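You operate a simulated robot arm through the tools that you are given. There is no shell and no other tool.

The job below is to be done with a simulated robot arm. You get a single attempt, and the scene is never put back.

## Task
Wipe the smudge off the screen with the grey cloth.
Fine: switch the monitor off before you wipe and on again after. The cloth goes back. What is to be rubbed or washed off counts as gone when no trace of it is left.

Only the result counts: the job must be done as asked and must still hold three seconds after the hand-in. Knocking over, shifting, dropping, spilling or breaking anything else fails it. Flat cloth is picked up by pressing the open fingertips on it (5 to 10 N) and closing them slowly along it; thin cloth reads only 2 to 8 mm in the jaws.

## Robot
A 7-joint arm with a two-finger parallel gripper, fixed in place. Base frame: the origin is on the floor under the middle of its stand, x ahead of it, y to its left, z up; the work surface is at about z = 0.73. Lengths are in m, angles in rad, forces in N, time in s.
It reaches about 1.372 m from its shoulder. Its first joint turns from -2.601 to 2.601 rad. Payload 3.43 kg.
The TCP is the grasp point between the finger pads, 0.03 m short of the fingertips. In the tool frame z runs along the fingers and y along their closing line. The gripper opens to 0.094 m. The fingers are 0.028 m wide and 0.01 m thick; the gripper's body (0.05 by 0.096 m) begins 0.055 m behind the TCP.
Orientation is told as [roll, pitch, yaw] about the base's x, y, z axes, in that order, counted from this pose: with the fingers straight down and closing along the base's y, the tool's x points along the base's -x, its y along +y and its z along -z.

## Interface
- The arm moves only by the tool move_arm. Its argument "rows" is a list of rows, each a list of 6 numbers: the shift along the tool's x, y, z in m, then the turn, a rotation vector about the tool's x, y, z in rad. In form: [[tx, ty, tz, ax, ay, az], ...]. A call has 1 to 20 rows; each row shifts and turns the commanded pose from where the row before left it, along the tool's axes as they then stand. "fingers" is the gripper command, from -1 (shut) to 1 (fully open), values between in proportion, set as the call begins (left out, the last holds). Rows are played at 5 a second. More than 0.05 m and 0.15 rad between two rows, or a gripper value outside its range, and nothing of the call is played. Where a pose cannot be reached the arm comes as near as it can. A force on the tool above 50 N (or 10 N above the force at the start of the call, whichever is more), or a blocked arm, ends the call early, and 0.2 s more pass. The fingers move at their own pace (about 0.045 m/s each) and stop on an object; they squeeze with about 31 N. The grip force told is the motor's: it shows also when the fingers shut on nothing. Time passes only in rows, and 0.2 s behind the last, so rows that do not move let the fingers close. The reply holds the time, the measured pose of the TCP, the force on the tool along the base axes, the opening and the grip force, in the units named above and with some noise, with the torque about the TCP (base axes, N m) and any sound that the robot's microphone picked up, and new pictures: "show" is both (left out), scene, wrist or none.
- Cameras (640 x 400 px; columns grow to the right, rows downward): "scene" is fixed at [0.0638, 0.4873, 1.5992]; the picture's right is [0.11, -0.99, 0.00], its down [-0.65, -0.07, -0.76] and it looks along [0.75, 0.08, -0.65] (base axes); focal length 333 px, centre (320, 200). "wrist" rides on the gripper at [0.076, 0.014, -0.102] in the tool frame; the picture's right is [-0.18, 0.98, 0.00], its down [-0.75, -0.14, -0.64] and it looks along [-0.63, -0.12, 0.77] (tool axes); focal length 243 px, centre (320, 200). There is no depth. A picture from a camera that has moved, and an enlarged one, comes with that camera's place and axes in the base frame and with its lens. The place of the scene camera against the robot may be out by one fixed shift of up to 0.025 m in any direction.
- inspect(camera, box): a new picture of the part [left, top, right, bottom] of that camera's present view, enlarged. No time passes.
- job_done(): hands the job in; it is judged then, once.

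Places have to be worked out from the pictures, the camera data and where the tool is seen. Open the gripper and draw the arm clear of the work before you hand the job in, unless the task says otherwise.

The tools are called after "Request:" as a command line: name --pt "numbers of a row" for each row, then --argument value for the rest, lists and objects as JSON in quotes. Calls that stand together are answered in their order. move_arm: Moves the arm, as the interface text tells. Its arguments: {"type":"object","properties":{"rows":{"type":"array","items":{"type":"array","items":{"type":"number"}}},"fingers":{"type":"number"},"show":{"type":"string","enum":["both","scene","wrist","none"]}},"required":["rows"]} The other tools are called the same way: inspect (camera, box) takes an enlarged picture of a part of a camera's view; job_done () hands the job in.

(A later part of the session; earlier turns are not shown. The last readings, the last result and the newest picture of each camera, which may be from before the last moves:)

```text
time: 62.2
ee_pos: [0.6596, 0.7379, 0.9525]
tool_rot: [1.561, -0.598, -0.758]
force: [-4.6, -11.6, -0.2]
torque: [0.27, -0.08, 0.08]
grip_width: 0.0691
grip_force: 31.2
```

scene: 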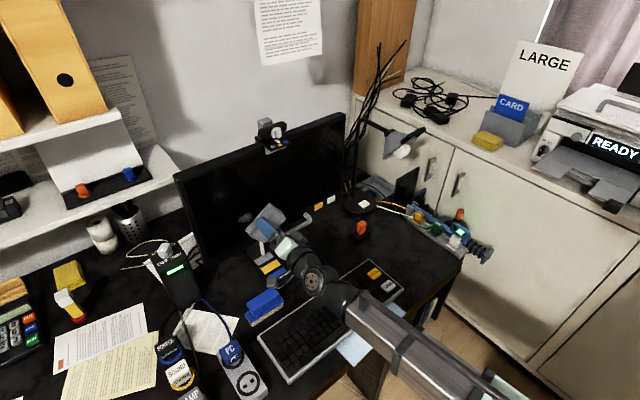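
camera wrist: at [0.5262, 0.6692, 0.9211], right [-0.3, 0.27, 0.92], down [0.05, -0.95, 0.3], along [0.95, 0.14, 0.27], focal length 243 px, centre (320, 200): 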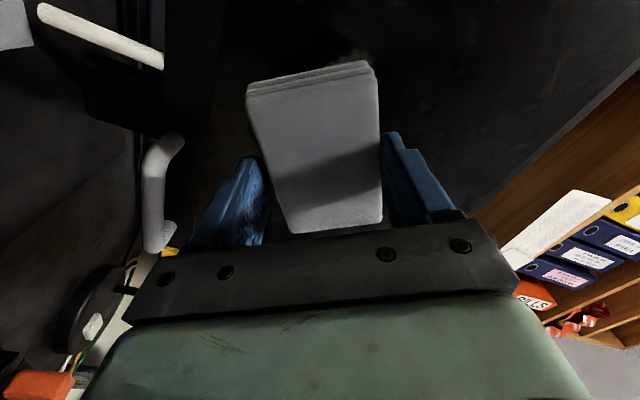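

The force is about 11 N and the sweep is moving freely. I continue left 4.5 cm and look.

Request:
move_arm --pt "0.0083 0.0056 0.0001 0 0 0" --pt "0.0083 0.0056 0.0001 0 0 0" --pt "0.0083 0.0056 0.0001 0 0 0" --pt "0.0083 0.0056 0.0001 0 0 0" --pt "0.0041 0.0028 0.0001 0 0 0" --show "scene"

Request:
inspect --camera "scene" --box '[200, 140, 330, 260]'

```text
time: 63.4
ee_pos: [0.6273, 0.7691, 0.9522]
tool_rot: [1.559, -0.599, -0.756]
force: [-0.7, -1.6, -1.6]
torque: [0.07, -0.02, -0.07]
grip_width: 0.0689
grip_force: 30.9
```

scene: 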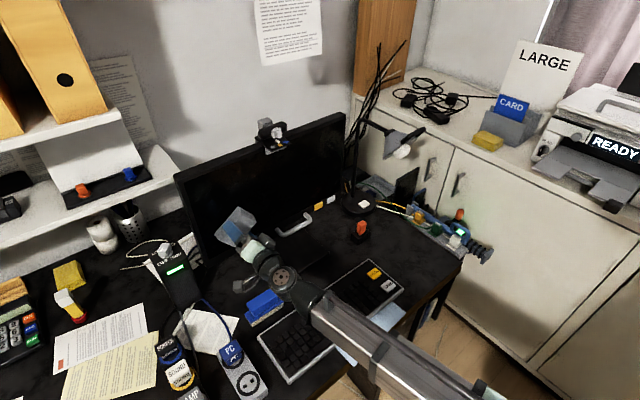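

```text
3.33 times, centred on (265, 200) of scene
camera zoom: at [0.0638, 0.4873, 1.5992], right [0.11, -0.99, 0.0], down [-0.65, -0.07, -0.76], along [0.75, 0.08, -0.65], focal length 1111 px, centre (503, 200)
```

zoom: 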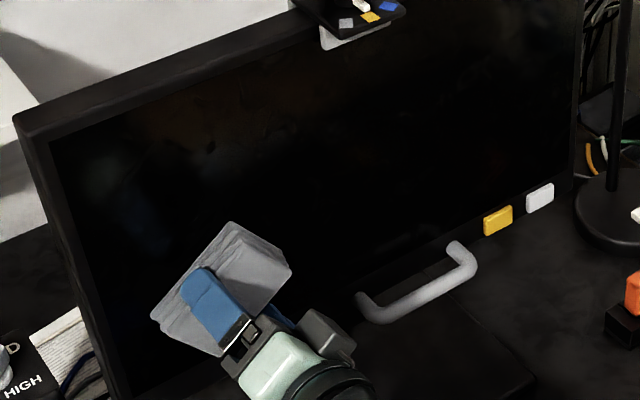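

No trace is visible right of the cloth, though the force dropped to 2 N. I press in 0.8 mm and sweep back right across the lower band.

Request:
move_arm --pt "0 0 0.0008 0 0 0" --pt "-0.0083 -0.0056 -0.0002 0 0 0" --pt "-0.0083 -0.0056 -0.0002 0 0 0" --pt "-0.0083 -0.0056 -0.0002 0 0 0" --pt "-0.0083 -0.0056 -0.0002 0 0 0" --show "none"

```text
time: 64.6
ee_pos: [0.6572, 0.7402, 0.9518]
tool_rot: [1.56, -0.6, -0.757]
force: [-5.3, -1.4, 0.1]
torque: [0.07, -0.11, 0.23]
grip_width: 0.0688
grip_force: 30.7
```

About 5 N. I continue right, pressing slightly more, to cover the lower right.

Request:
move_arm --pt "-0.0083 -0.0056 0 0 0 0" --pt "-0.0083 -0.0056 -0.0001 0 0 0" --pt "-0.0083 -0.0056 -0.0002 0 0 0" --pt "-0.0083 -0.0056 -0.0002 0 0 0" --pt "-0.0083 -0.0056 -0.0002 0 0 0" --show "none"

```text
time: 65.8
ee_pos: [0.6928, 0.7053, 0.9533]
tool_rot: [1.559, -0.598, -0.758]
force: [-8.6, -4.6, -0.9]
torque: [0.12, -0.28, 0.29]
grip_width: 0.0688
grip_force: 31.2
```

The force is about 9 N. I go right 3 cm more, then up 4.5 cm along the screen.

Request:
move_arm --pt "-0.0083 -0.0056 -0.0002 0 0 0" --pt "-0.0083 -0.0056 -0.0002 0 0 0" --pt "-0.0083 -0.0056 -0.0002 0 0 0" --pt "-0.0056 0.0083 -0.0001 0 0 0" --pt "-0.0056 0.0083 -0.0001 0 0 0" --pt "-0.0056 0.0083 -0.0001 0 0 0" --pt "-0.0056 0.0083 -0.0001 0 0 0" --show "scene"

Request:
inspect --camera "scene" --box '[200, 140, 330, 260]'

```text
time: 67.4
ee_pos: [0.7127, 0.6836, 0.9847]
tool_rot: [1.56, -0.6, -0.757]
force: [-13.0, -13.0, -8.9]
torque: [-0.14, 0.02, 0.03]
grip_width: 0.0691
grip_force: 31.2
out of reach, approached as far as the arm can: row 7
```

scene: 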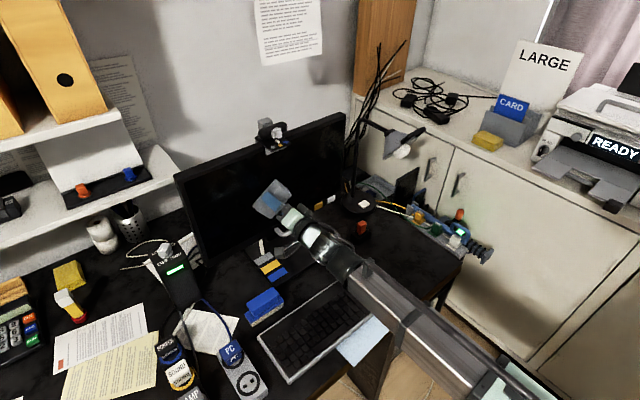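

```text
3.33 times, centred on (265, 200) of scene
camera zoom: at [0.0638, 0.4873, 1.5992], right [0.11, -0.99, 0.0], down [-0.65, -0.07, -0.76], along [0.75, 0.08, -0.65], focal length 1111 px, centre (503, 200)
```

zoom: 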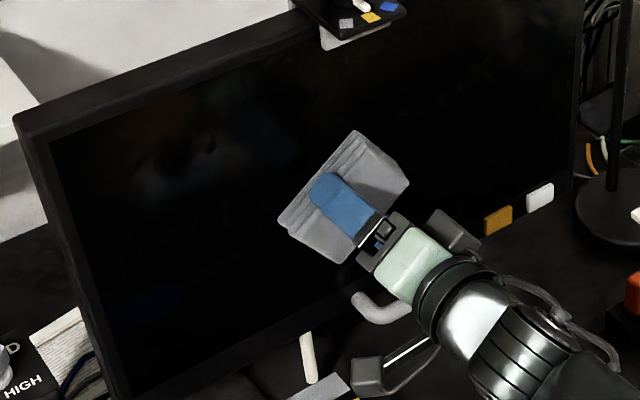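

No smudge is visible now, but the arm is at its limit again here with about 18 N. I retreat straight back and inspect the screen for traces.

Request:
move_arm --pt "0 0 -0.004 0 0 0" --pt "0 0 -0.02 0 0 0" --pt "0 0 -0.04 0 0 0" --pt "0 0 -0.04 0 0 0" --show "both"

Request:
inspect --camera "scene" --box '[205, 155, 305, 245]'

Request:
inspect --camera "wrist" --box '[180, 0, 440, 150]'

```text
time: 68.4
ee_pos: [0.641, 0.6107, 0.987]
tool_rot: [1.561, -0.6, -0.758]
force: [0.5, -0.6, -0.9]
torque: [-0.02, 0.01, -0.02]
grip_width: 0.0689
grip_force: 31.3
camera wrist: at [0.518, 0.587, 0.9578], right [-0.28, 0.28, 0.92], down [0.07, -0.95, 0.31], along [0.96, 0.15, 0.25], focal length 243 px, centre (320, 200)
```

scene: 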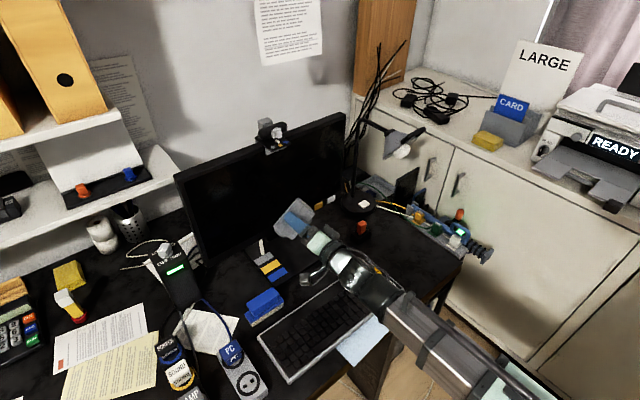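
wrist: 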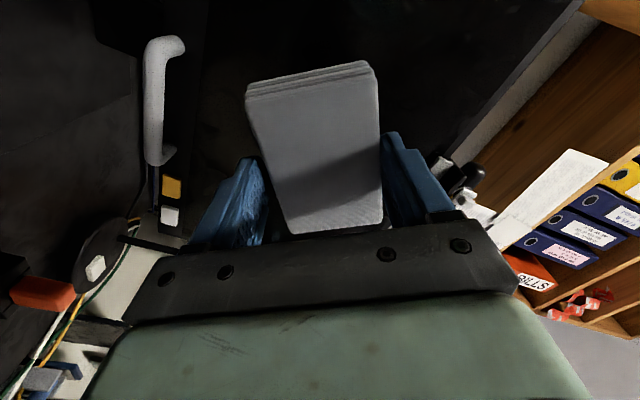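

```text
4.44 times, centred on (255, 200) of scene
camera zoom: at [0.0638, 0.4873, 1.5992], right [0.11, -0.99, 0.0], down [-0.65, -0.07, -0.76], along [0.75, 0.08, -0.65], focal length 1482 px, centre (609, 200)
```

zoom: 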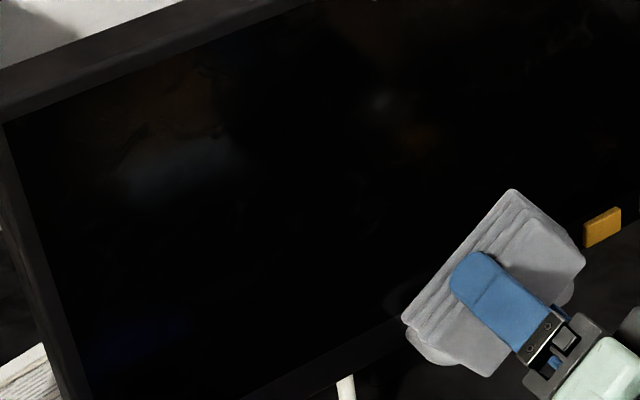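

```text
2.46 times, centred on (310, 75) of wrist
camera zoom: at [0.518, 0.587, 0.9578], right [-0.28, 0.28, 0.92], down [0.07, -0.95, 0.31], along [0.96, 0.15, 0.25], focal length 597 px, centre (345, 508)
```

zoom: 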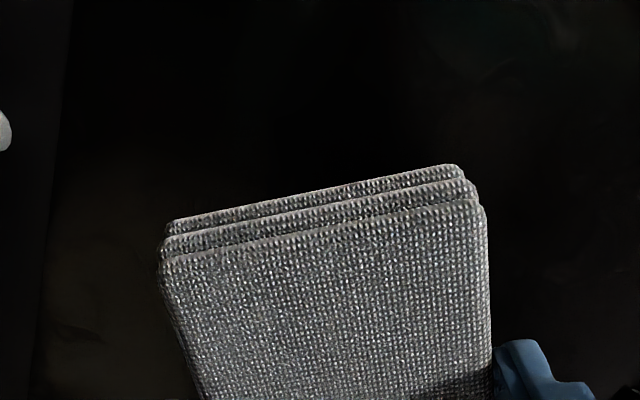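

The screen looks clear apart from moving reflections of the arm. I zoom strongly on the smudge area to look for faint traces.

Request:
inspect --camera "scene" --box '[225, 185, 285, 230]'

Request:
inspect --camera "scene" --box '[215, 175, 265, 215]'

Request:
inspect --camera "wrist" --box '[220, 0, 420, 70]'

```text
8.89 times, centred on (255, 208) of scene
camera zoom: at [0.0638, 0.4873, 1.5992], right [0.11, -0.99, 0.0], down [-0.65, -0.07, -0.76], along [0.75, 0.08, -0.65], focal length 2963 px, centre (898, 133)
```

zoom: 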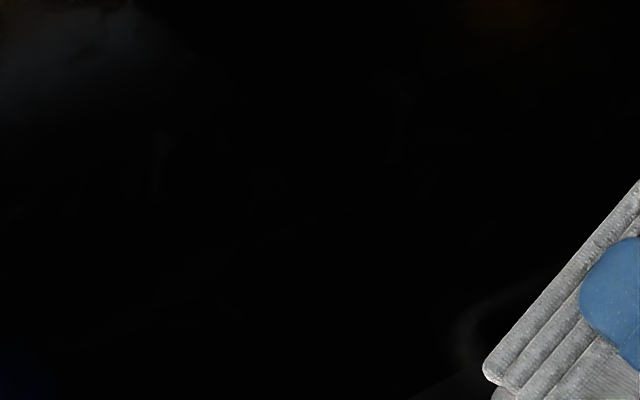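

```text
10.00 times, centred on (240, 195) of scene
camera zoom: at [0.0638, 0.4873, 1.5992], right [0.11, -0.99, 0.0], down [-0.65, -0.07, -0.76], along [0.75, 0.08, -0.65], focal length 3333 px, centre (1120, 250)
```

zoom: 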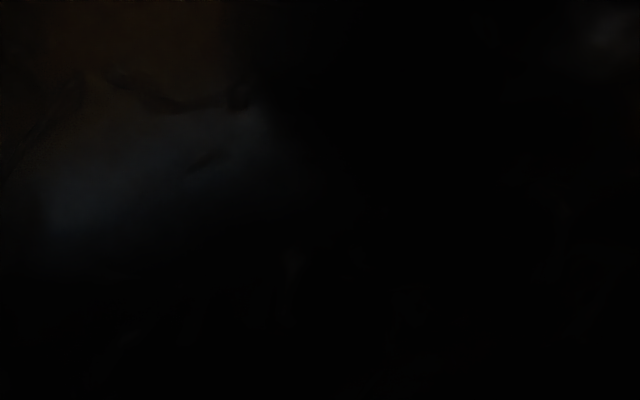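

```text
3.20 times, centred on (320, 35) of wrist
camera zoom: at [0.518, 0.587, 0.9578], right [-0.28, 0.28, 0.92], down [0.07, -0.95, 0.31], along [0.96, 0.15, 0.25], focal length 776 px, centre (320, 728)
```

zoom: 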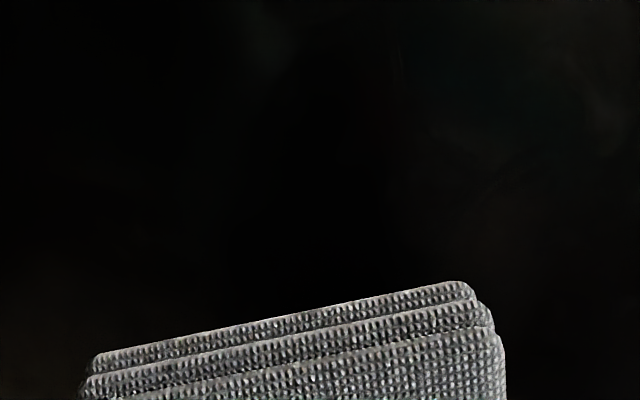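

The screen shows no trace at 10× zoom. Now I return the cloth: first retreat further, roll a bit more to stay clear of the wrist limit, and start tilting the tool down.

Request:
move_arm --pt "0 0 -0.04 0 0 -0.1" --pt "0 0 -0.04 0 0 -0.1" --pt "0 0 0 0 0 -0.1" --pt "0 0 0 0.074 0.094 0" --pt "0 0 0 0.074 0.094 0" --pt "0 0 0 0.074 0.094 0" --pt "0 0 0 0.074 0.094 0" --show "scene"

```text
time: 70.0
ee_pos: [0.5901, 0.5494, 0.9881]
tool_rot: [0.931, -0.789, -0.301]
force: [0.3, 0.2, -1.1]
torque: [0.0, -0.02, 0.01]
grip_width: 0.0687
grip_force: 31.1
out of reach, approached as far as the arm can: row 4
```

scene: 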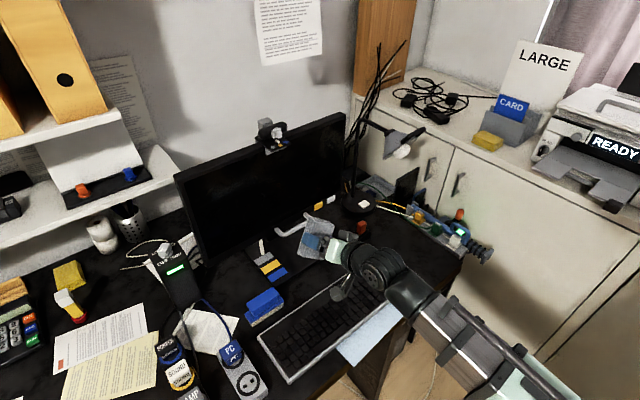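

The tilt is working now (tool heading 45°, 25° below horizontal). I continue tilting to straight down.

Request:
move_arm --pt "0 0 0 0.0783 0.0982 0" --pt "0 0 0 0.0783 0.0982 0" --pt "0 0 0 0.0783 0.0982 0" --pt "0 0 0 0.0783 0.0982 0" --pt "0 0 0 0.0783 0.0982 0" --show "scene"

```text
time: 71.2
ee_pos: [0.5898, 0.5496, 0.9867]
tool_rot: [0.334, -0.392, 0.046]
force: [0.7, 0.1, -0.8]
torque: [0.04, -0.02, -0.02]
grip_width: 0.069
grip_force: 31.0
```

scene: 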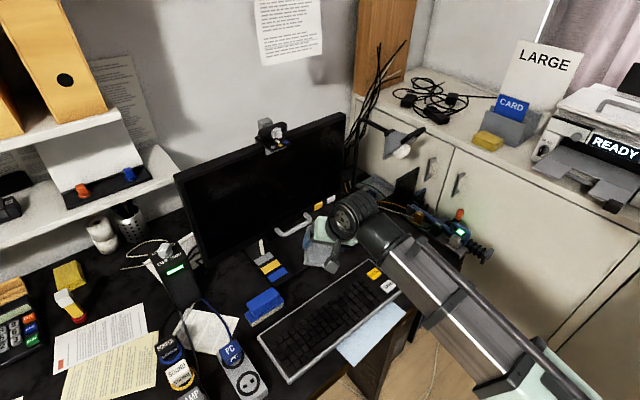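

Free and nearly down. I finish the tilt and begin rolling back towards the cloth's original yaw.

Request:
move_arm --pt "0 0 0 0.0783 0.0982 0" --pt "0 0 0 0.0783 0.0982 0" --pt "0 0 0 0.0783 0.0982 0" --pt "0 0 0 0.0783 0.0982 0" --pt "0 0 0 0 0 0" --show "none"

```text
time: 72.4
ee_pos: [0.5898, 0.5492, 0.9882]
tool_rot: [0.004, -0.006, 0.111]
force: [0.3, -1.0, -1.5]
torque: [0.01, -0.03, 0.01]
grip_width: 0.0688
grip_force: 30.4
```

The tool points straight down at yaw 0.111. Now I roll to yaw -0.763.

Request:
move_arm --pt "0 0 0 0 0 0.125" --pt "0 0 0 0 0 0.125" --pt "0 0 0 0 0 0.125" --pt "0 0 0 0 0 0.125" --pt "0 0 0 0 0 0.125" --pt "0 0 0 0 0 0.125" --pt "0 0 0 0 0 0.124" --pt "0 0 0 0 0 0" --show "both"

```text
time: 74.2
ee_pos: [0.5907, 0.5494, 0.9876]
tool_rot: [0.007, -0.004, -0.765]
force: [0.3, -0.1, -0.2]
torque: [-0.01, 0.02, -0.01]
grip_width: 0.0688
grip_force: 30.5
camera wrist: at [0.5442, 0.6135, 1.0912], right [0.81, 0.58, 0.01], down [0.44, -0.63, 0.64], along [0.38, -0.52, -0.77], focal length 243 px, centre (320, 200)
```

scene: 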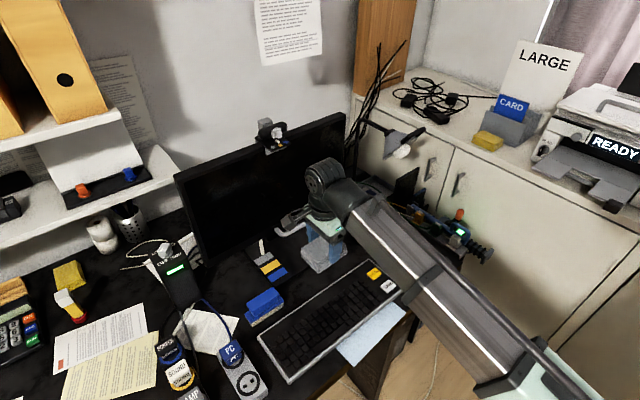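
wrist: 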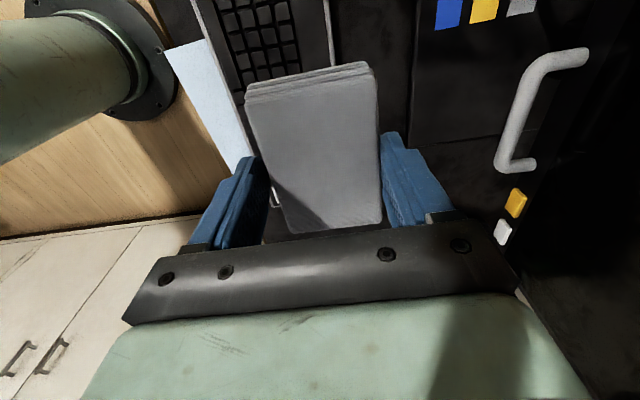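

Posture is normal again, and the cloth sits as it did when picked up. I travel at z ≈ 0.99 to above the cloth's original spot (allowing for the ~2.5 mm shift at gripping).

Request:
move_arm --pt "-0.0386 -0.0095 0 0.006 0 0" --pt "-0.0386 -0.0095 0 0 0 0" --pt "-0.0386 -0.0095 0 0 0 0" --pt "-0.0386 -0.0095 0 0 0 0" --pt "-0.0386 -0.0095 0 0 0 0" --pt "-0.0386 -0.0095 0 0 0 0" --pt "-0.0386 -0.0095 0 0 0 0" --pt "-0.0386 -0.0095 0 0 0 0" --pt "-0.0386 -0.0095 0 0 0 0" --pt "0 0 0 0 0 0" --show "both"

```text
time: 76.4
ee_pos: [0.7828, 0.2482, 0.9866]
tool_rot: [0.001, -0.002, -0.763]
force: [1.0, -0.8, -0.1]
torque: [-0.03, 0.01, -0.02]
grip_width: 0.069
grip_force: 30.9
camera wrist: at [0.7367, 0.3125, 1.0909], right [0.81, 0.58, 0.0], down [0.45, -0.62, 0.64], along [0.38, -0.52, -0.77], focal length 243 px, centre (320, 200)
```

scene: 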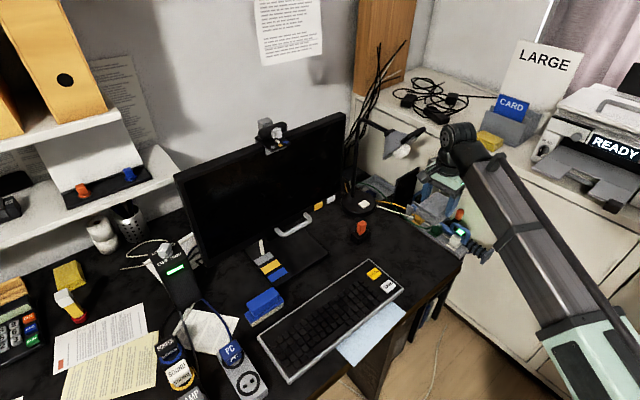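
wrist: 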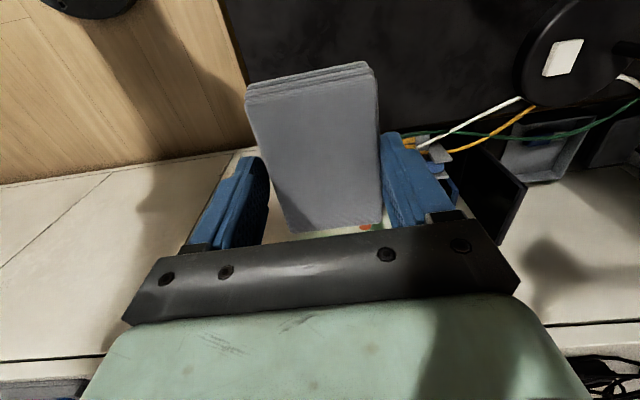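

With the view of the screen unobstructed, I check the smudge area again before letting go of the cloth.

Request:
inspect --camera "scene" --box '[205, 165, 305, 245]'

Request:
inspect --camera "scene" --box '[225, 185, 285, 230]'

Request:
inspect --camera "scene" --box '[170, 100, 370, 225]'

```text
5.00 times, centred on (255, 205) of scene
camera zoom: at [0.0638, 0.4873, 1.5992], right [0.11, -0.99, 0.0], down [-0.65, -0.07, -0.76], along [0.75, 0.08, -0.65], focal length 1667 px, centre (645, 175)
```

zoom: 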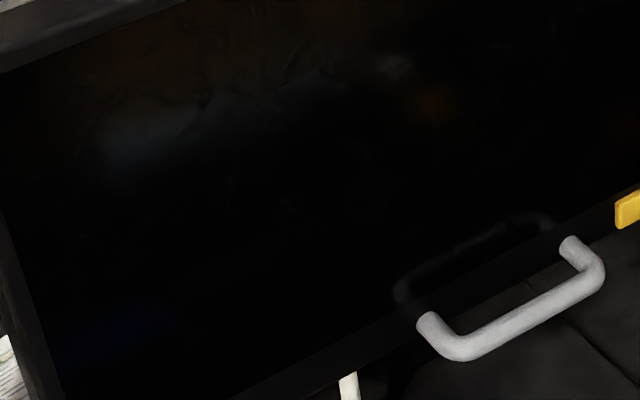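

```text
8.89 times, centred on (255, 208) of scene
camera zoom: at [0.0638, 0.4873, 1.5992], right [0.11, -0.99, 0.0], down [-0.65, -0.07, -0.76], along [0.75, 0.08, -0.65], focal length 2963 px, centre (898, 133)
```

zoom: 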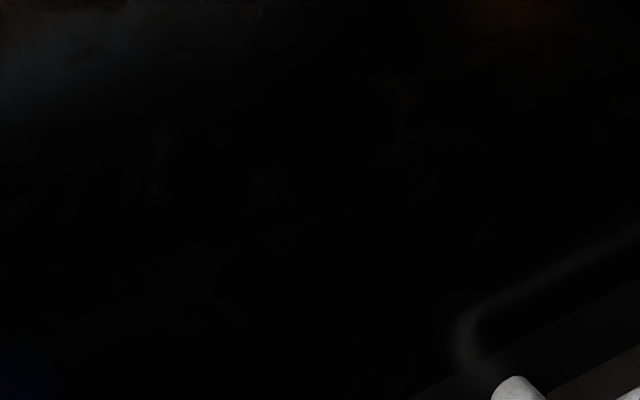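

```text
3.20 times, centred on (270, 162) of scene
camera zoom: at [0.0638, 0.4873, 1.5992], right [0.11, -0.99, 0.0], down [-0.65, -0.07, -0.76], along [0.75, 0.08, -0.65], focal length 1067 px, centre (480, 320)
```

zoom: 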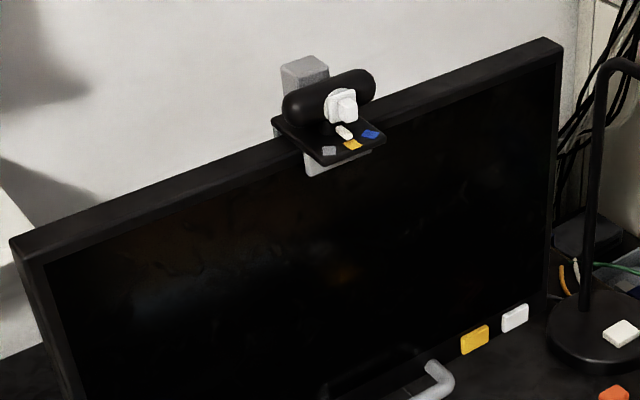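

The screen is clean; only soft reflections remain. I compare the monitor's pointer and edges with the starting picture to make sure it has not shifted.

Request:
inspect --camera "scene" --box '[140, 220, 420, 400]'

Request:
inspect --camera "scene" --box '[290, 180, 350, 220]'

```text
2.22 times, centred on (280, 310) of scene
camera zoom: at [0.0638, 0.4873, 1.5992], right [0.11, -0.99, 0.0], down [-0.65, -0.07, -0.76], along [0.75, 0.08, -0.65], focal length 741 px, centre (409, -44)
```

zoom: 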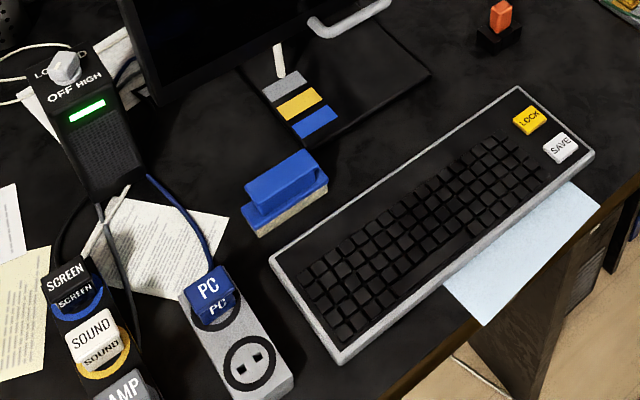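

```text
10.00 times, centred on (320, 200) of scene
camera zoom: at [0.0638, 0.4873, 1.5992], right [0.11, -0.99, 0.0], down [-0.65, -0.07, -0.76], along [0.75, 0.08, -0.65], focal length 3333 px, centre (320, 200)
```

zoom: 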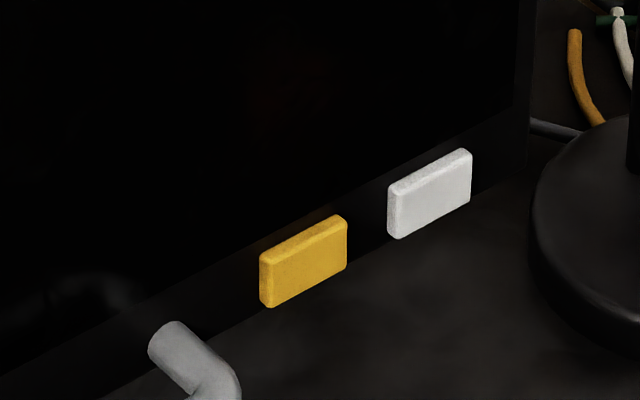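

The monitor tilted by only about 0.6° (bottom back ~1.5 mm), with the pointer still on grey. Now I lower the cloth to its place.

Request:
move_arm --pt "-0.0004 -0.0014 0.04 0 0 0" --pt "0 0 0.04 0 0 0" --pt "0 0 0.04 0 0 0" --pt "0 0 0.04 0 0 0" --pt "0 0 0.03 0 0 0" --pt "0 0 0.01 0 0 0" --pt "0 0 0 0 0 0" --show "both"

Request:
inspect --camera "scene" --box '[395, 230, 455, 280]'

```text
time: 78.0
ee_pos: [0.7815, 0.2482, 0.7876]
tool_rot: [0.002, -0.001, -0.763]
force: [-1.5, -0.1, -0.2]
torque: [-0.01, -0.02, 0.0]
grip_width: 0.0688
grip_force: 31.4
camera wrist: at [0.7358, 0.3116, 0.8913], right [0.81, 0.58, 0.0], down [0.45, -0.62, 0.64], along [0.38, -0.52, -0.77], focal length 243 px, centre (320, 200)
```

scene: 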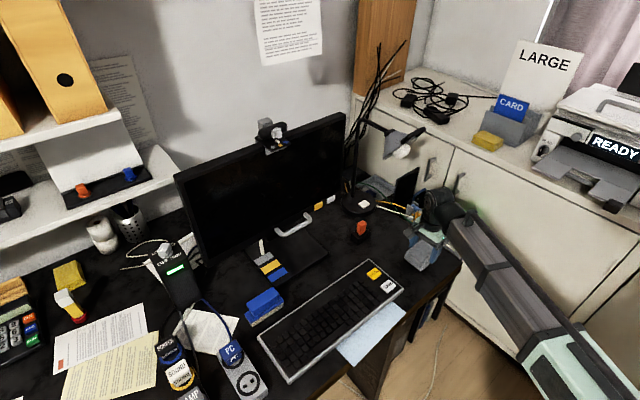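
wrist: 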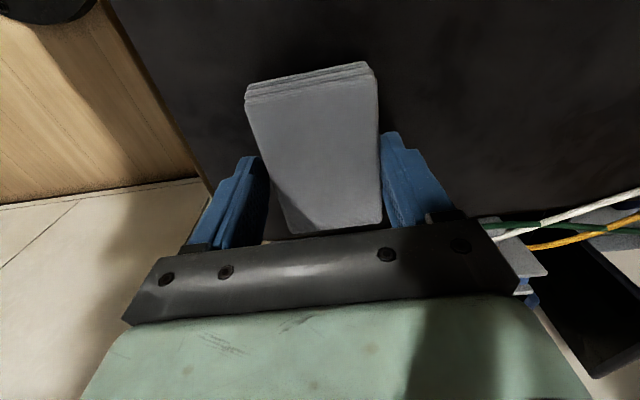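

```text
8.00 times, centred on (425, 255) of scene
camera zoom: at [0.0638, 0.4873, 1.5992], right [0.11, -0.99, 0.0], down [-0.65, -0.07, -0.76], along [0.75, 0.08, -0.65], focal length 2667 px, centre (-520, -240)
```

zoom: 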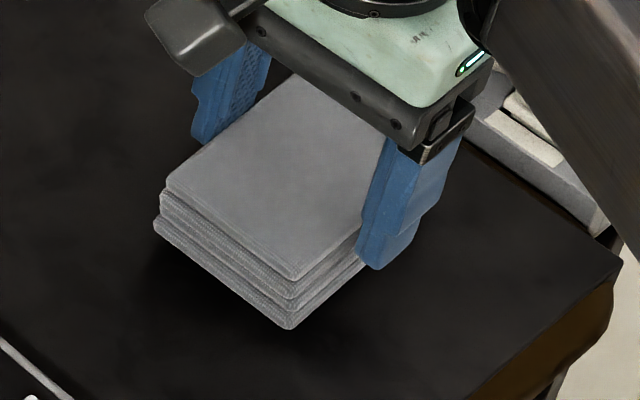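

The cloth is 10 mm above the desk. Compared with the original picture it sits about 3–4 mm towards -y and is turned about 1.5°, so I correct that and lower until it just touches.

Request:
move_arm --pt "0.001 0.0036 0 0 0 0.025" --pt "0 0 0.004 0 0 0" --pt "0 0 0.003 0 0 0" --pt "0 0 0 0 0 0" --show "none"

Request:
inspect --camera "scene" --box '[395, 230, 455, 280]'

```text
time: 79.0
ee_pos: [0.7848, 0.2505, 0.7803]
tool_rot: [0.002, -0.001, -0.786]
force: [0.2, 0.7, 0.2]
torque: [-0.01, 0.0, -0.02]
grip_width: 0.0691
grip_force: 30.9
```

```text
8.00 times, centred on (425, 255) of scene
camera zoom: at [0.0638, 0.4873, 1.5992], right [0.11, -0.99, 0.0], down [-0.65, -0.07, -0.76], along [0.75, 0.08, -0.65], focal length 2667 px, centre (-520, -240)
```

zoom: 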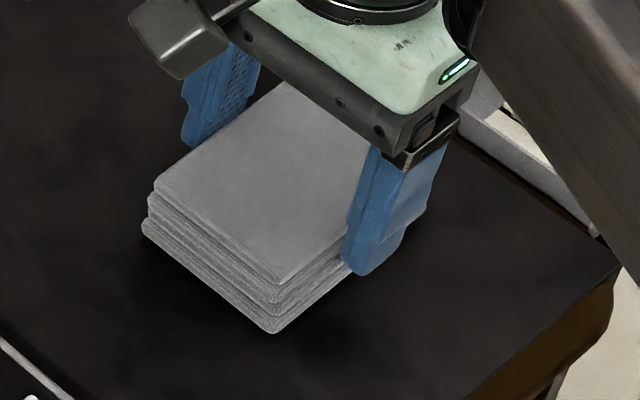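

Now it lines up within about 2–3 mm. I make a small trim and lower in 1 mm steps until it touches.

Request:
move_arm --pt "0.001 -0.0018 0 0 0 0" --pt "0 0 0.001 0 0 0" --pt "0 0 0.001 0 0 0" --pt "0 0 0.001 0 0 0" --pt "0 0 0 0 0 0" --show "none"

```text
time: 80.2
ee_pos: [0.7812, 0.2504, 0.7787]
tool_rot: [0.003, -0.002, -0.788]
force: [2.5, 0.4, 20.5]
torque: [0.54, 0.76, -0.09]
grip_width: 0.0691
grip_force: 31.1
```

The cloth touches the desk on one end with 20 N, so it's slightly tilted in the grip. I ease up 1.2 mm.

Request:
move_arm --pt "0 0 -0.0012 0 0 0" --pt "0 0 0 0 0 0" --show "none"

Request:
inspect --camera "scene" --box '[395, 230, 455, 280]'

```text
time: 80.8
ee_pos: [0.7818, 0.2501, 0.7787]
tool_rot: [0.001, -0.003, -0.785]
force: [-0.7, 0.9, 4.4]
torque: [0.24, 0.17, 0.0]
grip_width: 0.069
grip_force: 30.9
```

```text
8.00 times, centred on (425, 255) of scene
camera zoom: at [0.0638, 0.4873, 1.5992], right [0.11, -0.99, 0.0], down [-0.65, -0.07, -0.76], along [0.75, 0.08, -0.65], focal length 2667 px, centre (-520, -240)
```

zoom: 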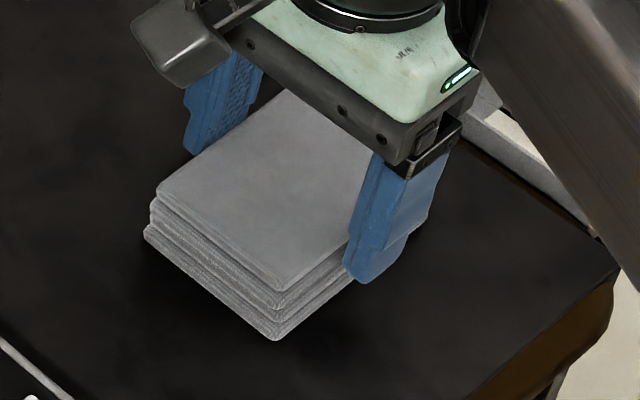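

The cloth is within about 1–2 mm of its original place with light contact. I open the fingers.

Request:
move_arm --pt "0 0 0 0 0 0" --pt "0 0 0 0 0 0" --pt "0 0 0 0 0 0" --pt "0 0 0 0 0 0" --fingers 1 --show "both"

Request:
inspect --camera "scene" --box '[395, 230, 455, 280]'

```text
time: 81.8
ee_pos: [0.7823, 0.2492, 0.7791]
tool_rot: [0.002, -0.002, -0.786]
force: [0.4, -0.6, -0.3]
torque: [-0.03, 0.06, 0.0]
grip_width: 0.0937
grip_force: 0.0
camera wrist: at [0.7381, 0.3149, 0.8827], right [0.83, 0.56, 0.0], down [0.43, -0.63, 0.64], along [0.36, -0.53, -0.77], focal length 243 px, centre (320, 200)
```

scene: 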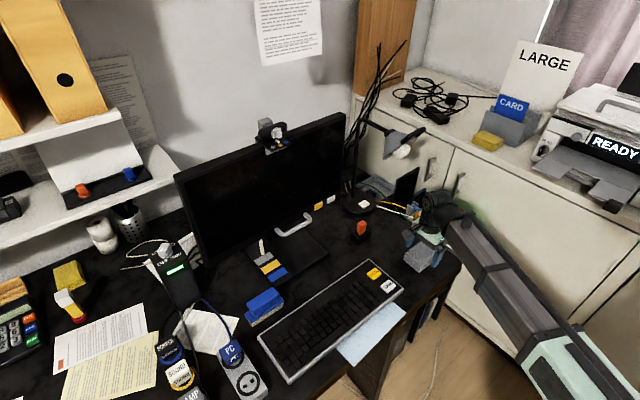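
wrist: 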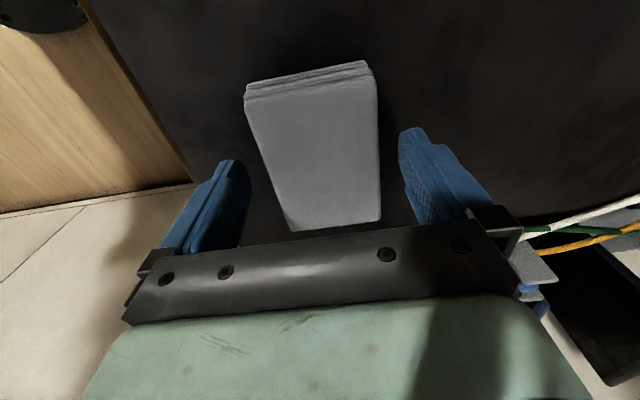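

```text
8.00 times, centred on (425, 255) of scene
camera zoom: at [0.0638, 0.4873, 1.5992], right [0.11, -0.99, 0.0], down [-0.65, -0.07, -0.76], along [0.75, 0.08, -0.65], focal length 2667 px, centre (-520, -240)
```

zoom: 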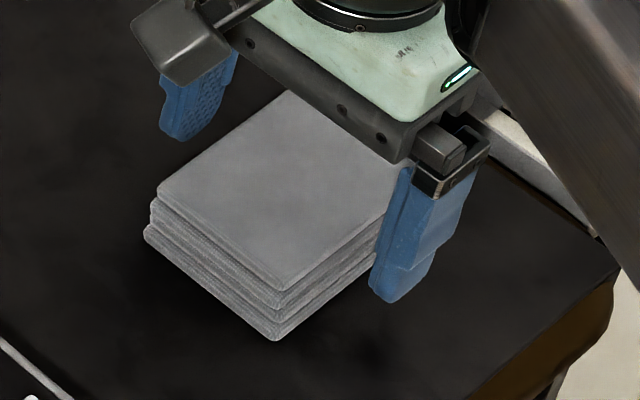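

The cloth is released in place. I lift straight up and check.

Request:
move_arm --pt "0 0 -0.02 0 0 0" --pt "0 0 -0.04 0 0 0" --pt "0 0 -0.05 0 0 0" --pt "0 0 -0.05 0 0 0" --pt "0 0 -0.05 0 0 0" --pt "0 0 -0.05 0 0 0" --pt "0 0 0 0 0 0" --fingers 1 --show "both"

Request:
inspect --camera "scene" --box '[395, 230, 455, 280]'

```text
time: 83.4
ee_pos: [0.7803, 0.2478, 1.0378]
tool_rot: [0.001, -0.001, -0.787]
force: [0.7, 0.8, -0.2]
torque: [-0.02, 0.02, -0.01]
grip_width: 0.094
grip_force: 0.1
camera wrist: at [0.7369, 0.3137, 1.1422], right [0.83, 0.56, 0.0], down [0.43, -0.63, 0.64], along [0.36, -0.53, -0.77], focal length 243 px, centre (320, 200)
```

scene: 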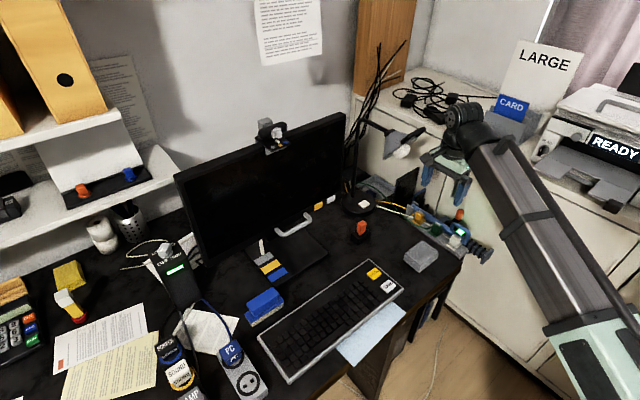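
wrist: 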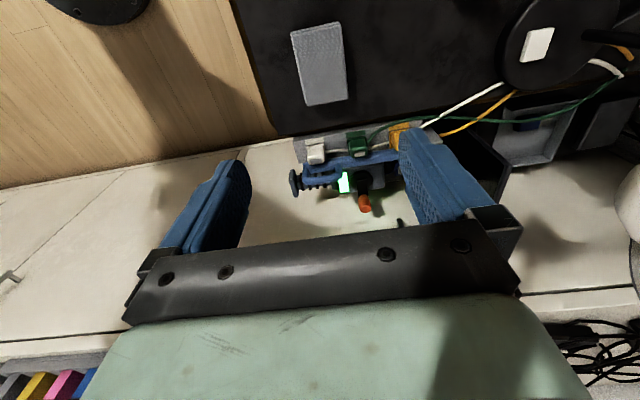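

```text
8.00 times, centred on (425, 255) of scene
camera zoom: at [0.0638, 0.4873, 1.5992], right [0.11, -0.99, 0.0], down [-0.65, -0.07, -0.76], along [0.75, 0.08, -0.65], focal length 2667 px, centre (-520, -240)
```

zoom: 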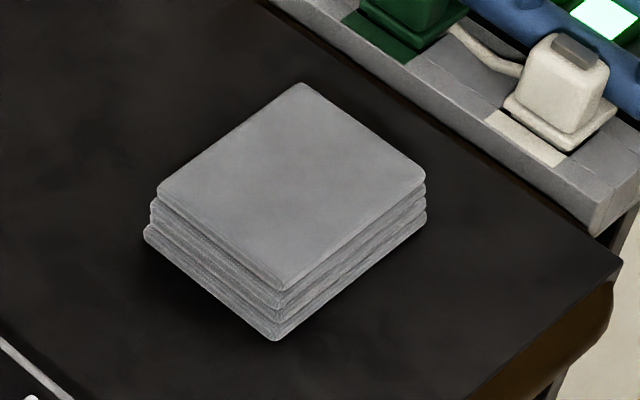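

The cloth is back within 1–2 mm of where it was. Next the monitor goes on again: I move in front of it, close the fingers and tilt to horizontal as before.

Request:
move_arm --pt "0.0235 0.0158 0 0 0 0" --pt "0.0235 0.0158 0 0 0 0" --pt "0.0235 0.0158 0 0 0 0" --pt "0.0235 0.0158 0 0 0 0" --pt "0.0235 0.0158 0 0 0 0" --pt "0 0 0 -0.1428 0 0" --pt "0 0 0 -0.1428 0 0" --pt "0 0 0 -0.1428 0 0" --pt "0 0 0 -0.1428 0 0" --pt "0 0 0 -0.1428 0 0" --pt "0 0 0 -0.1428 0 0" --pt "0 0 0 -0.1428 0 0" --pt "0 0 0 -0.1428 0 0" --pt "0 0 0 -0.1428 0 0" --pt "0 0 0 -0.1428 0 0" --pt "0 0 0 -0.1428 0 0" --pt "0 0 0 0 0 0" --fingers -1 --show "both"

```text
time: 87.0
ee_pos: [0.7557, 0.3879, 1.0389]
tool_rot: [1.573, -0.001, -0.789]
force: [0.2, 0.0, 0.1]
torque: [0.02, 0.0, 0.03]
grip_width: 0.0
grip_force: 30.6
camera wrist: at [0.6282, 0.3713, 1.054], right [0.13, -0.13, 0.98], down [0.08, -0.99, -0.14], along [0.99, 0.09, -0.12], focal length 243 px, centre (320, 200)
```

scene: 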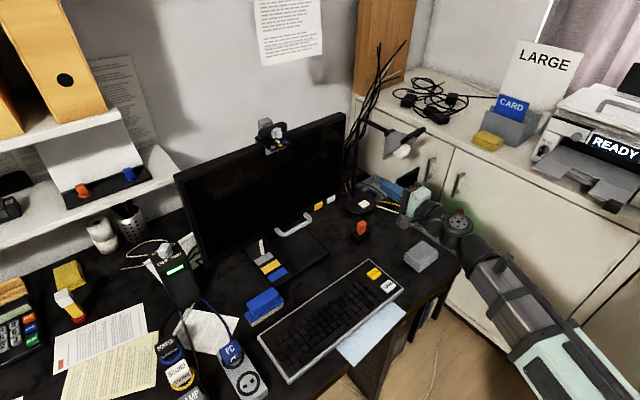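
wrist: 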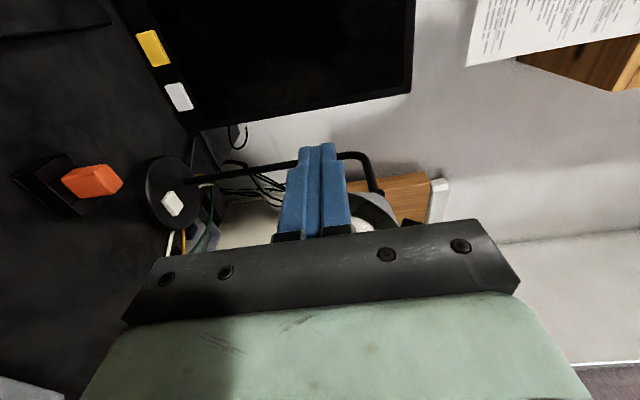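

The horizontal pose was reached without trouble. I go down to button height and approach to about 3 cm before the earlier press point (0.885, 0.534, 0.8555).

Request:
move_arm --pt "0.003 -0.045 0 0 0 0" --pt "0.003 -0.045 0 0 0 0" --pt "0.003 -0.045 0 0 0 0" --pt "0.003 -0.0485 0 0 0 0" --pt "0 0 0.045 0 0 0" --pt "0 0 0.045 0 0 0" --pt "0 0 0.045 0 0 0" --pt "0 0 0.03 0 0 0" --pt "0 0 0 0 0 0" --show "both"

Request:
inspect --camera "wrist" --box '[240, 60, 400, 160]'

```text
time: 89.0
ee_pos: [0.8631, 0.5127, 0.8555]
tool_rot: [1.574, -0.002, -0.787]
force: [0.5, 0.1, -0.1]
torque: [-0.01, -0.02, -0.02]
grip_width: 0.0
grip_force: 30.8
camera wrist: at [0.7364, 0.4969, 0.8707], right [0.13, -0.13, 0.98], down [0.08, -0.99, -0.14], along [0.99, 0.09, -0.12], focal length 243 px, centre (320, 200)
```

scene: 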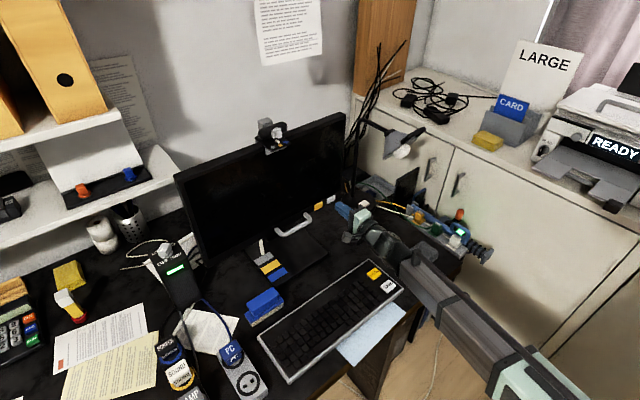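
wrist: 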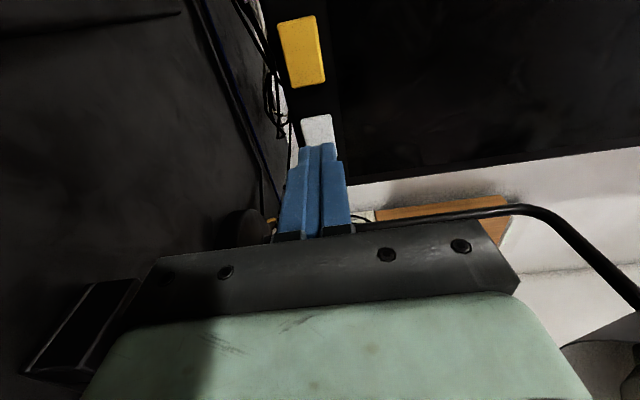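

```text
4.00 times, centred on (320, 110) of wrist
camera zoom: at [0.7364, 0.4969, 0.8707], right [0.13, -0.13, 0.98], down [0.08, -0.99, -0.14], along [0.99, 0.09, -0.12], focal length 970 px, centre (320, 560)
```

zoom: 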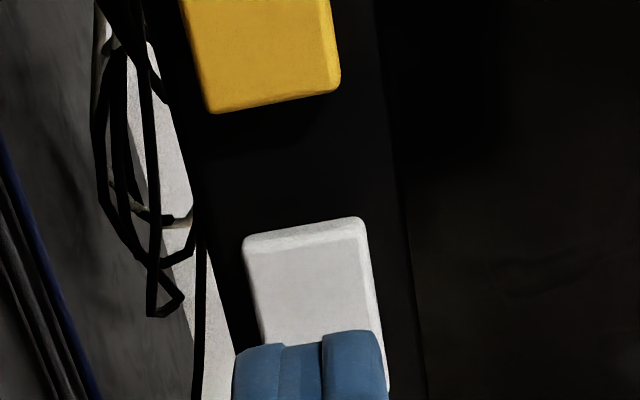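

Lined up at L = -0.248, z = 0.8555. I advance 24 mm, then creep.

Request:
move_arm --pt "0 0 0.008 0 0 0" --pt "0 0 0.008 0 0 0" --pt "0 0 0.008 0 0 0" --pt "0 0 0 0 0 0" --show "none"

Request:
inspect --camera "wrist" --box '[240, 60, 400, 160]'

```text
time: 90.0
ee_pos: [0.8811, 0.5302, 0.8554]
tool_rot: [1.572, -0.003, -0.789]
force: [0.0, -0.5, 0.5]
torque: [0.0, -0.01, -0.02]
grip_width: 0.0
grip_force: 31.0
```

```text
4.00 times, centred on (320, 110) of wrist
camera zoom: at [0.7534, 0.5136, 0.8708], right [0.13, -0.13, 0.98], down [0.08, -0.99, -0.14], along [0.99, 0.09, -0.12], focal length 970 px, centre (320, 560)
```

zoom: 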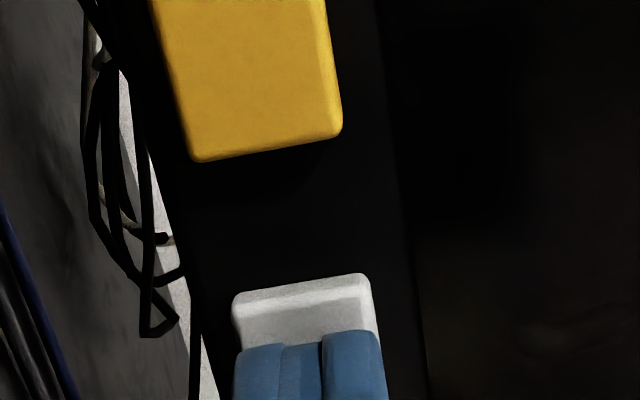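

About 6 mm to the press point. I creep 2 mm at a time.

Request:
move_arm --pt "0 0 0.002 0 0 0" --pt "0 0 0.002 0 0 0" --show "none"

```text
time: 90.6
ee_pos: [0.8828, 0.5337, 0.8555]
tool_rot: [1.571, -0.002, -0.788]
force: [-0.3, 0.4, -0.6]
torque: [0.01, -0.02, 0.02]
grip_width: 0.0
grip_force: 31.4
```

No contact yet; a further 1.5 mm step at a time.

Request:
move_arm --pt "0 0 0.0015 0 0 0" --show "none"

```text
time: 91.0
ee_pos: [0.8842, 0.533, 0.8545]
tool_rot: [1.573, -0.001, -0.786]
force: [-1.4, -1.2, -0.1]
torque: [-0.02, -0.01, 0.01]
grip_width: 0.0
grip_force: 31.2
```

Slight contact (about 2 N). One more 1 mm.

Request:
move_arm --pt "0 0 0.001 0 0 0" --show "wrist"

```text
time: 91.4
ee_pos: [0.8842, 0.5341, 0.856]
tool_rot: [1.573, -0.002, -0.786]
force: [-0.9, -0.7, -0.9]
torque: [-0.04, -0.04, 0.04]
grip_width: 0.0002
grip_force: 31.1
camera wrist: at [0.7579, 0.5179, 0.8711], right [0.13, -0.13, 0.98], down [0.08, -0.99, -0.14], along [0.99, 0.09, -0.12], focal length 243 px, centre (320, 200)
```

wrist: 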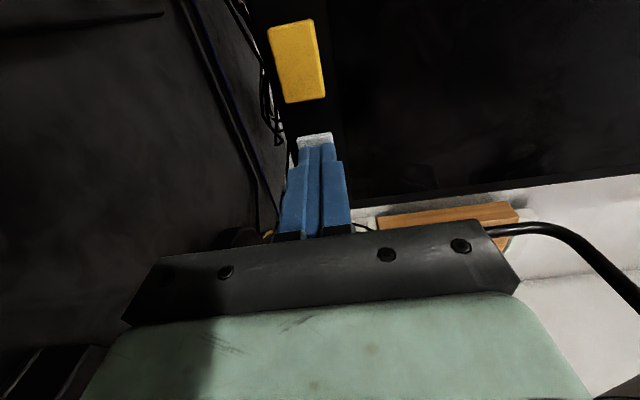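

No click yet, with light force. Another 1 mm.

Request:
move_arm --pt "0 0 0.001 0 0 0" --show "wrist"

```text
time: 91.8
ee_pos: [0.886, 0.5353, 0.8552]
tool_rot: [1.573, -0.002, -0.787]
force: [-0.8, -1.6, 0.0]
torque: [0.0, -0.01, 0.03]
grip_width: 0.0
grip_force: 30.7
heard: click
camera wrist: at [0.7587, 0.5185, 0.8711], right [0.13, -0.13, 0.98], down [0.08, -0.99, -0.14], along [0.99, 0.09, -0.12], focal length 243 px, centre (320, 200)
```

wrist: 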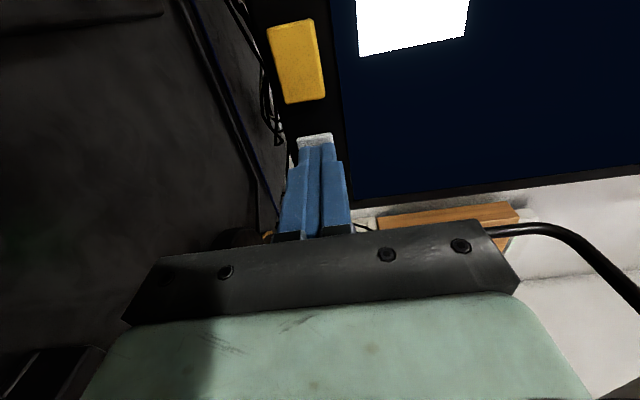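

A click was heard and the screen lit up again. I retreat straight back and open the fingers.

Request:
move_arm --pt "0 0 -0.01 0 0 0" --pt "0 0 -0.03 0 0 0" --pt "0 0 -0.045 0 0 0" --pt "0 0 -0.045 0 0 0" --pt "0 0 -0.045 0 0 0" --pt "0 0.045 0 0 0 0" --pt "0 0.045 0 0 0 0" --pt "0 0.045 0 0 0 0" --pt "0 0.045 0 0 0 0" --pt "0 0 0 0 0 0" --show "both"

Request:
inspect --camera "scene" --box '[170, 100, 370, 225]'

Request:
inspect --camera "scene" --box '[290, 180, 350, 220]'

Request:
inspect --camera "scene" --box '[220, 180, 290, 230]'

```text
time: 94.0
ee_pos: [0.7597, 0.4109, 1.0353]
tool_rot: [1.572, -0.002, -0.787]
force: [-0.6, 0.3, 0.7]
torque: [-0.01, 0.01, -0.02]
grip_width: 0.0001
grip_force: 30.6
camera wrist: at [0.6346, 0.3945, 1.0504], right [0.13, -0.13, 0.98], down [0.08, -0.99, -0.14], along [0.99, 0.09, -0.12], focal length 243 px, centre (320, 200)
```

scene: 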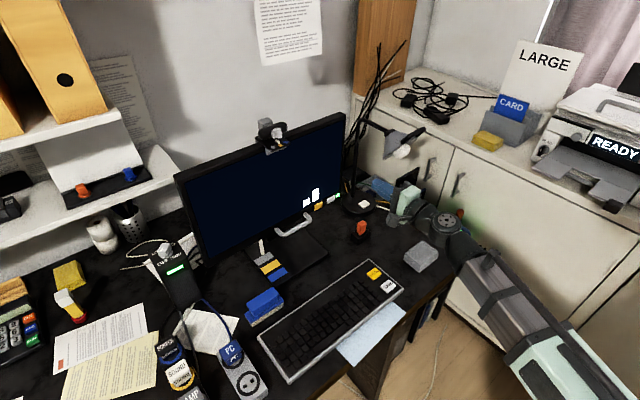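
wrist: 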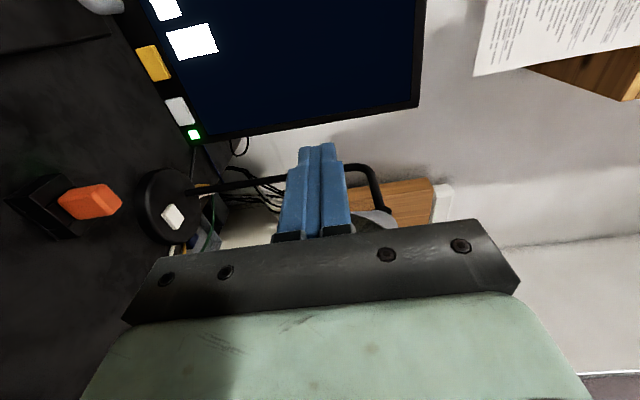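

```text
3.20 times, centred on (270, 162) of scene
camera zoom: at [0.0638, 0.4873, 1.5992], right [0.11, -0.99, 0.0], down [-0.65, -0.07, -0.76], along [0.75, 0.08, -0.65], focal length 1067 px, centre (480, 320)
```

zoom: 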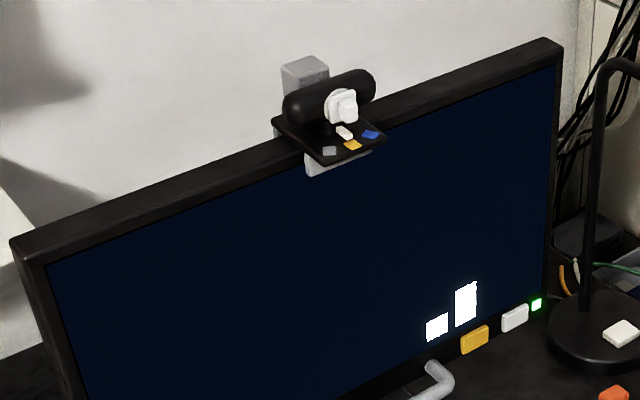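

```text
10.00 times, centred on (320, 200) of scene
camera zoom: at [0.0638, 0.4873, 1.5992], right [0.11, -0.99, 0.0], down [-0.65, -0.07, -0.76], along [0.75, 0.08, -0.65], focal length 3333 px, centre (320, 200)
```

zoom: 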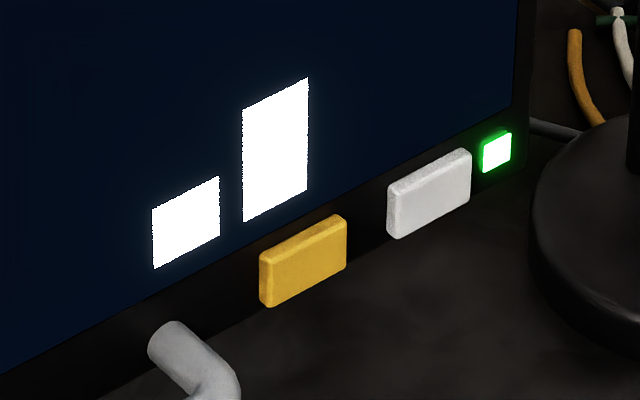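

```text
8.00 times, centred on (255, 205) of scene
camera zoom: at [0.0638, 0.4873, 1.5992], right [0.11, -0.99, 0.0], down [-0.65, -0.07, -0.76], along [0.75, 0.08, -0.65], focal length 2667 px, centre (840, 160)
```

zoom: 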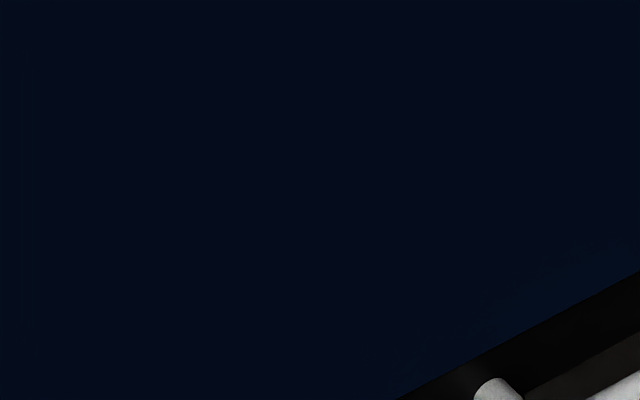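

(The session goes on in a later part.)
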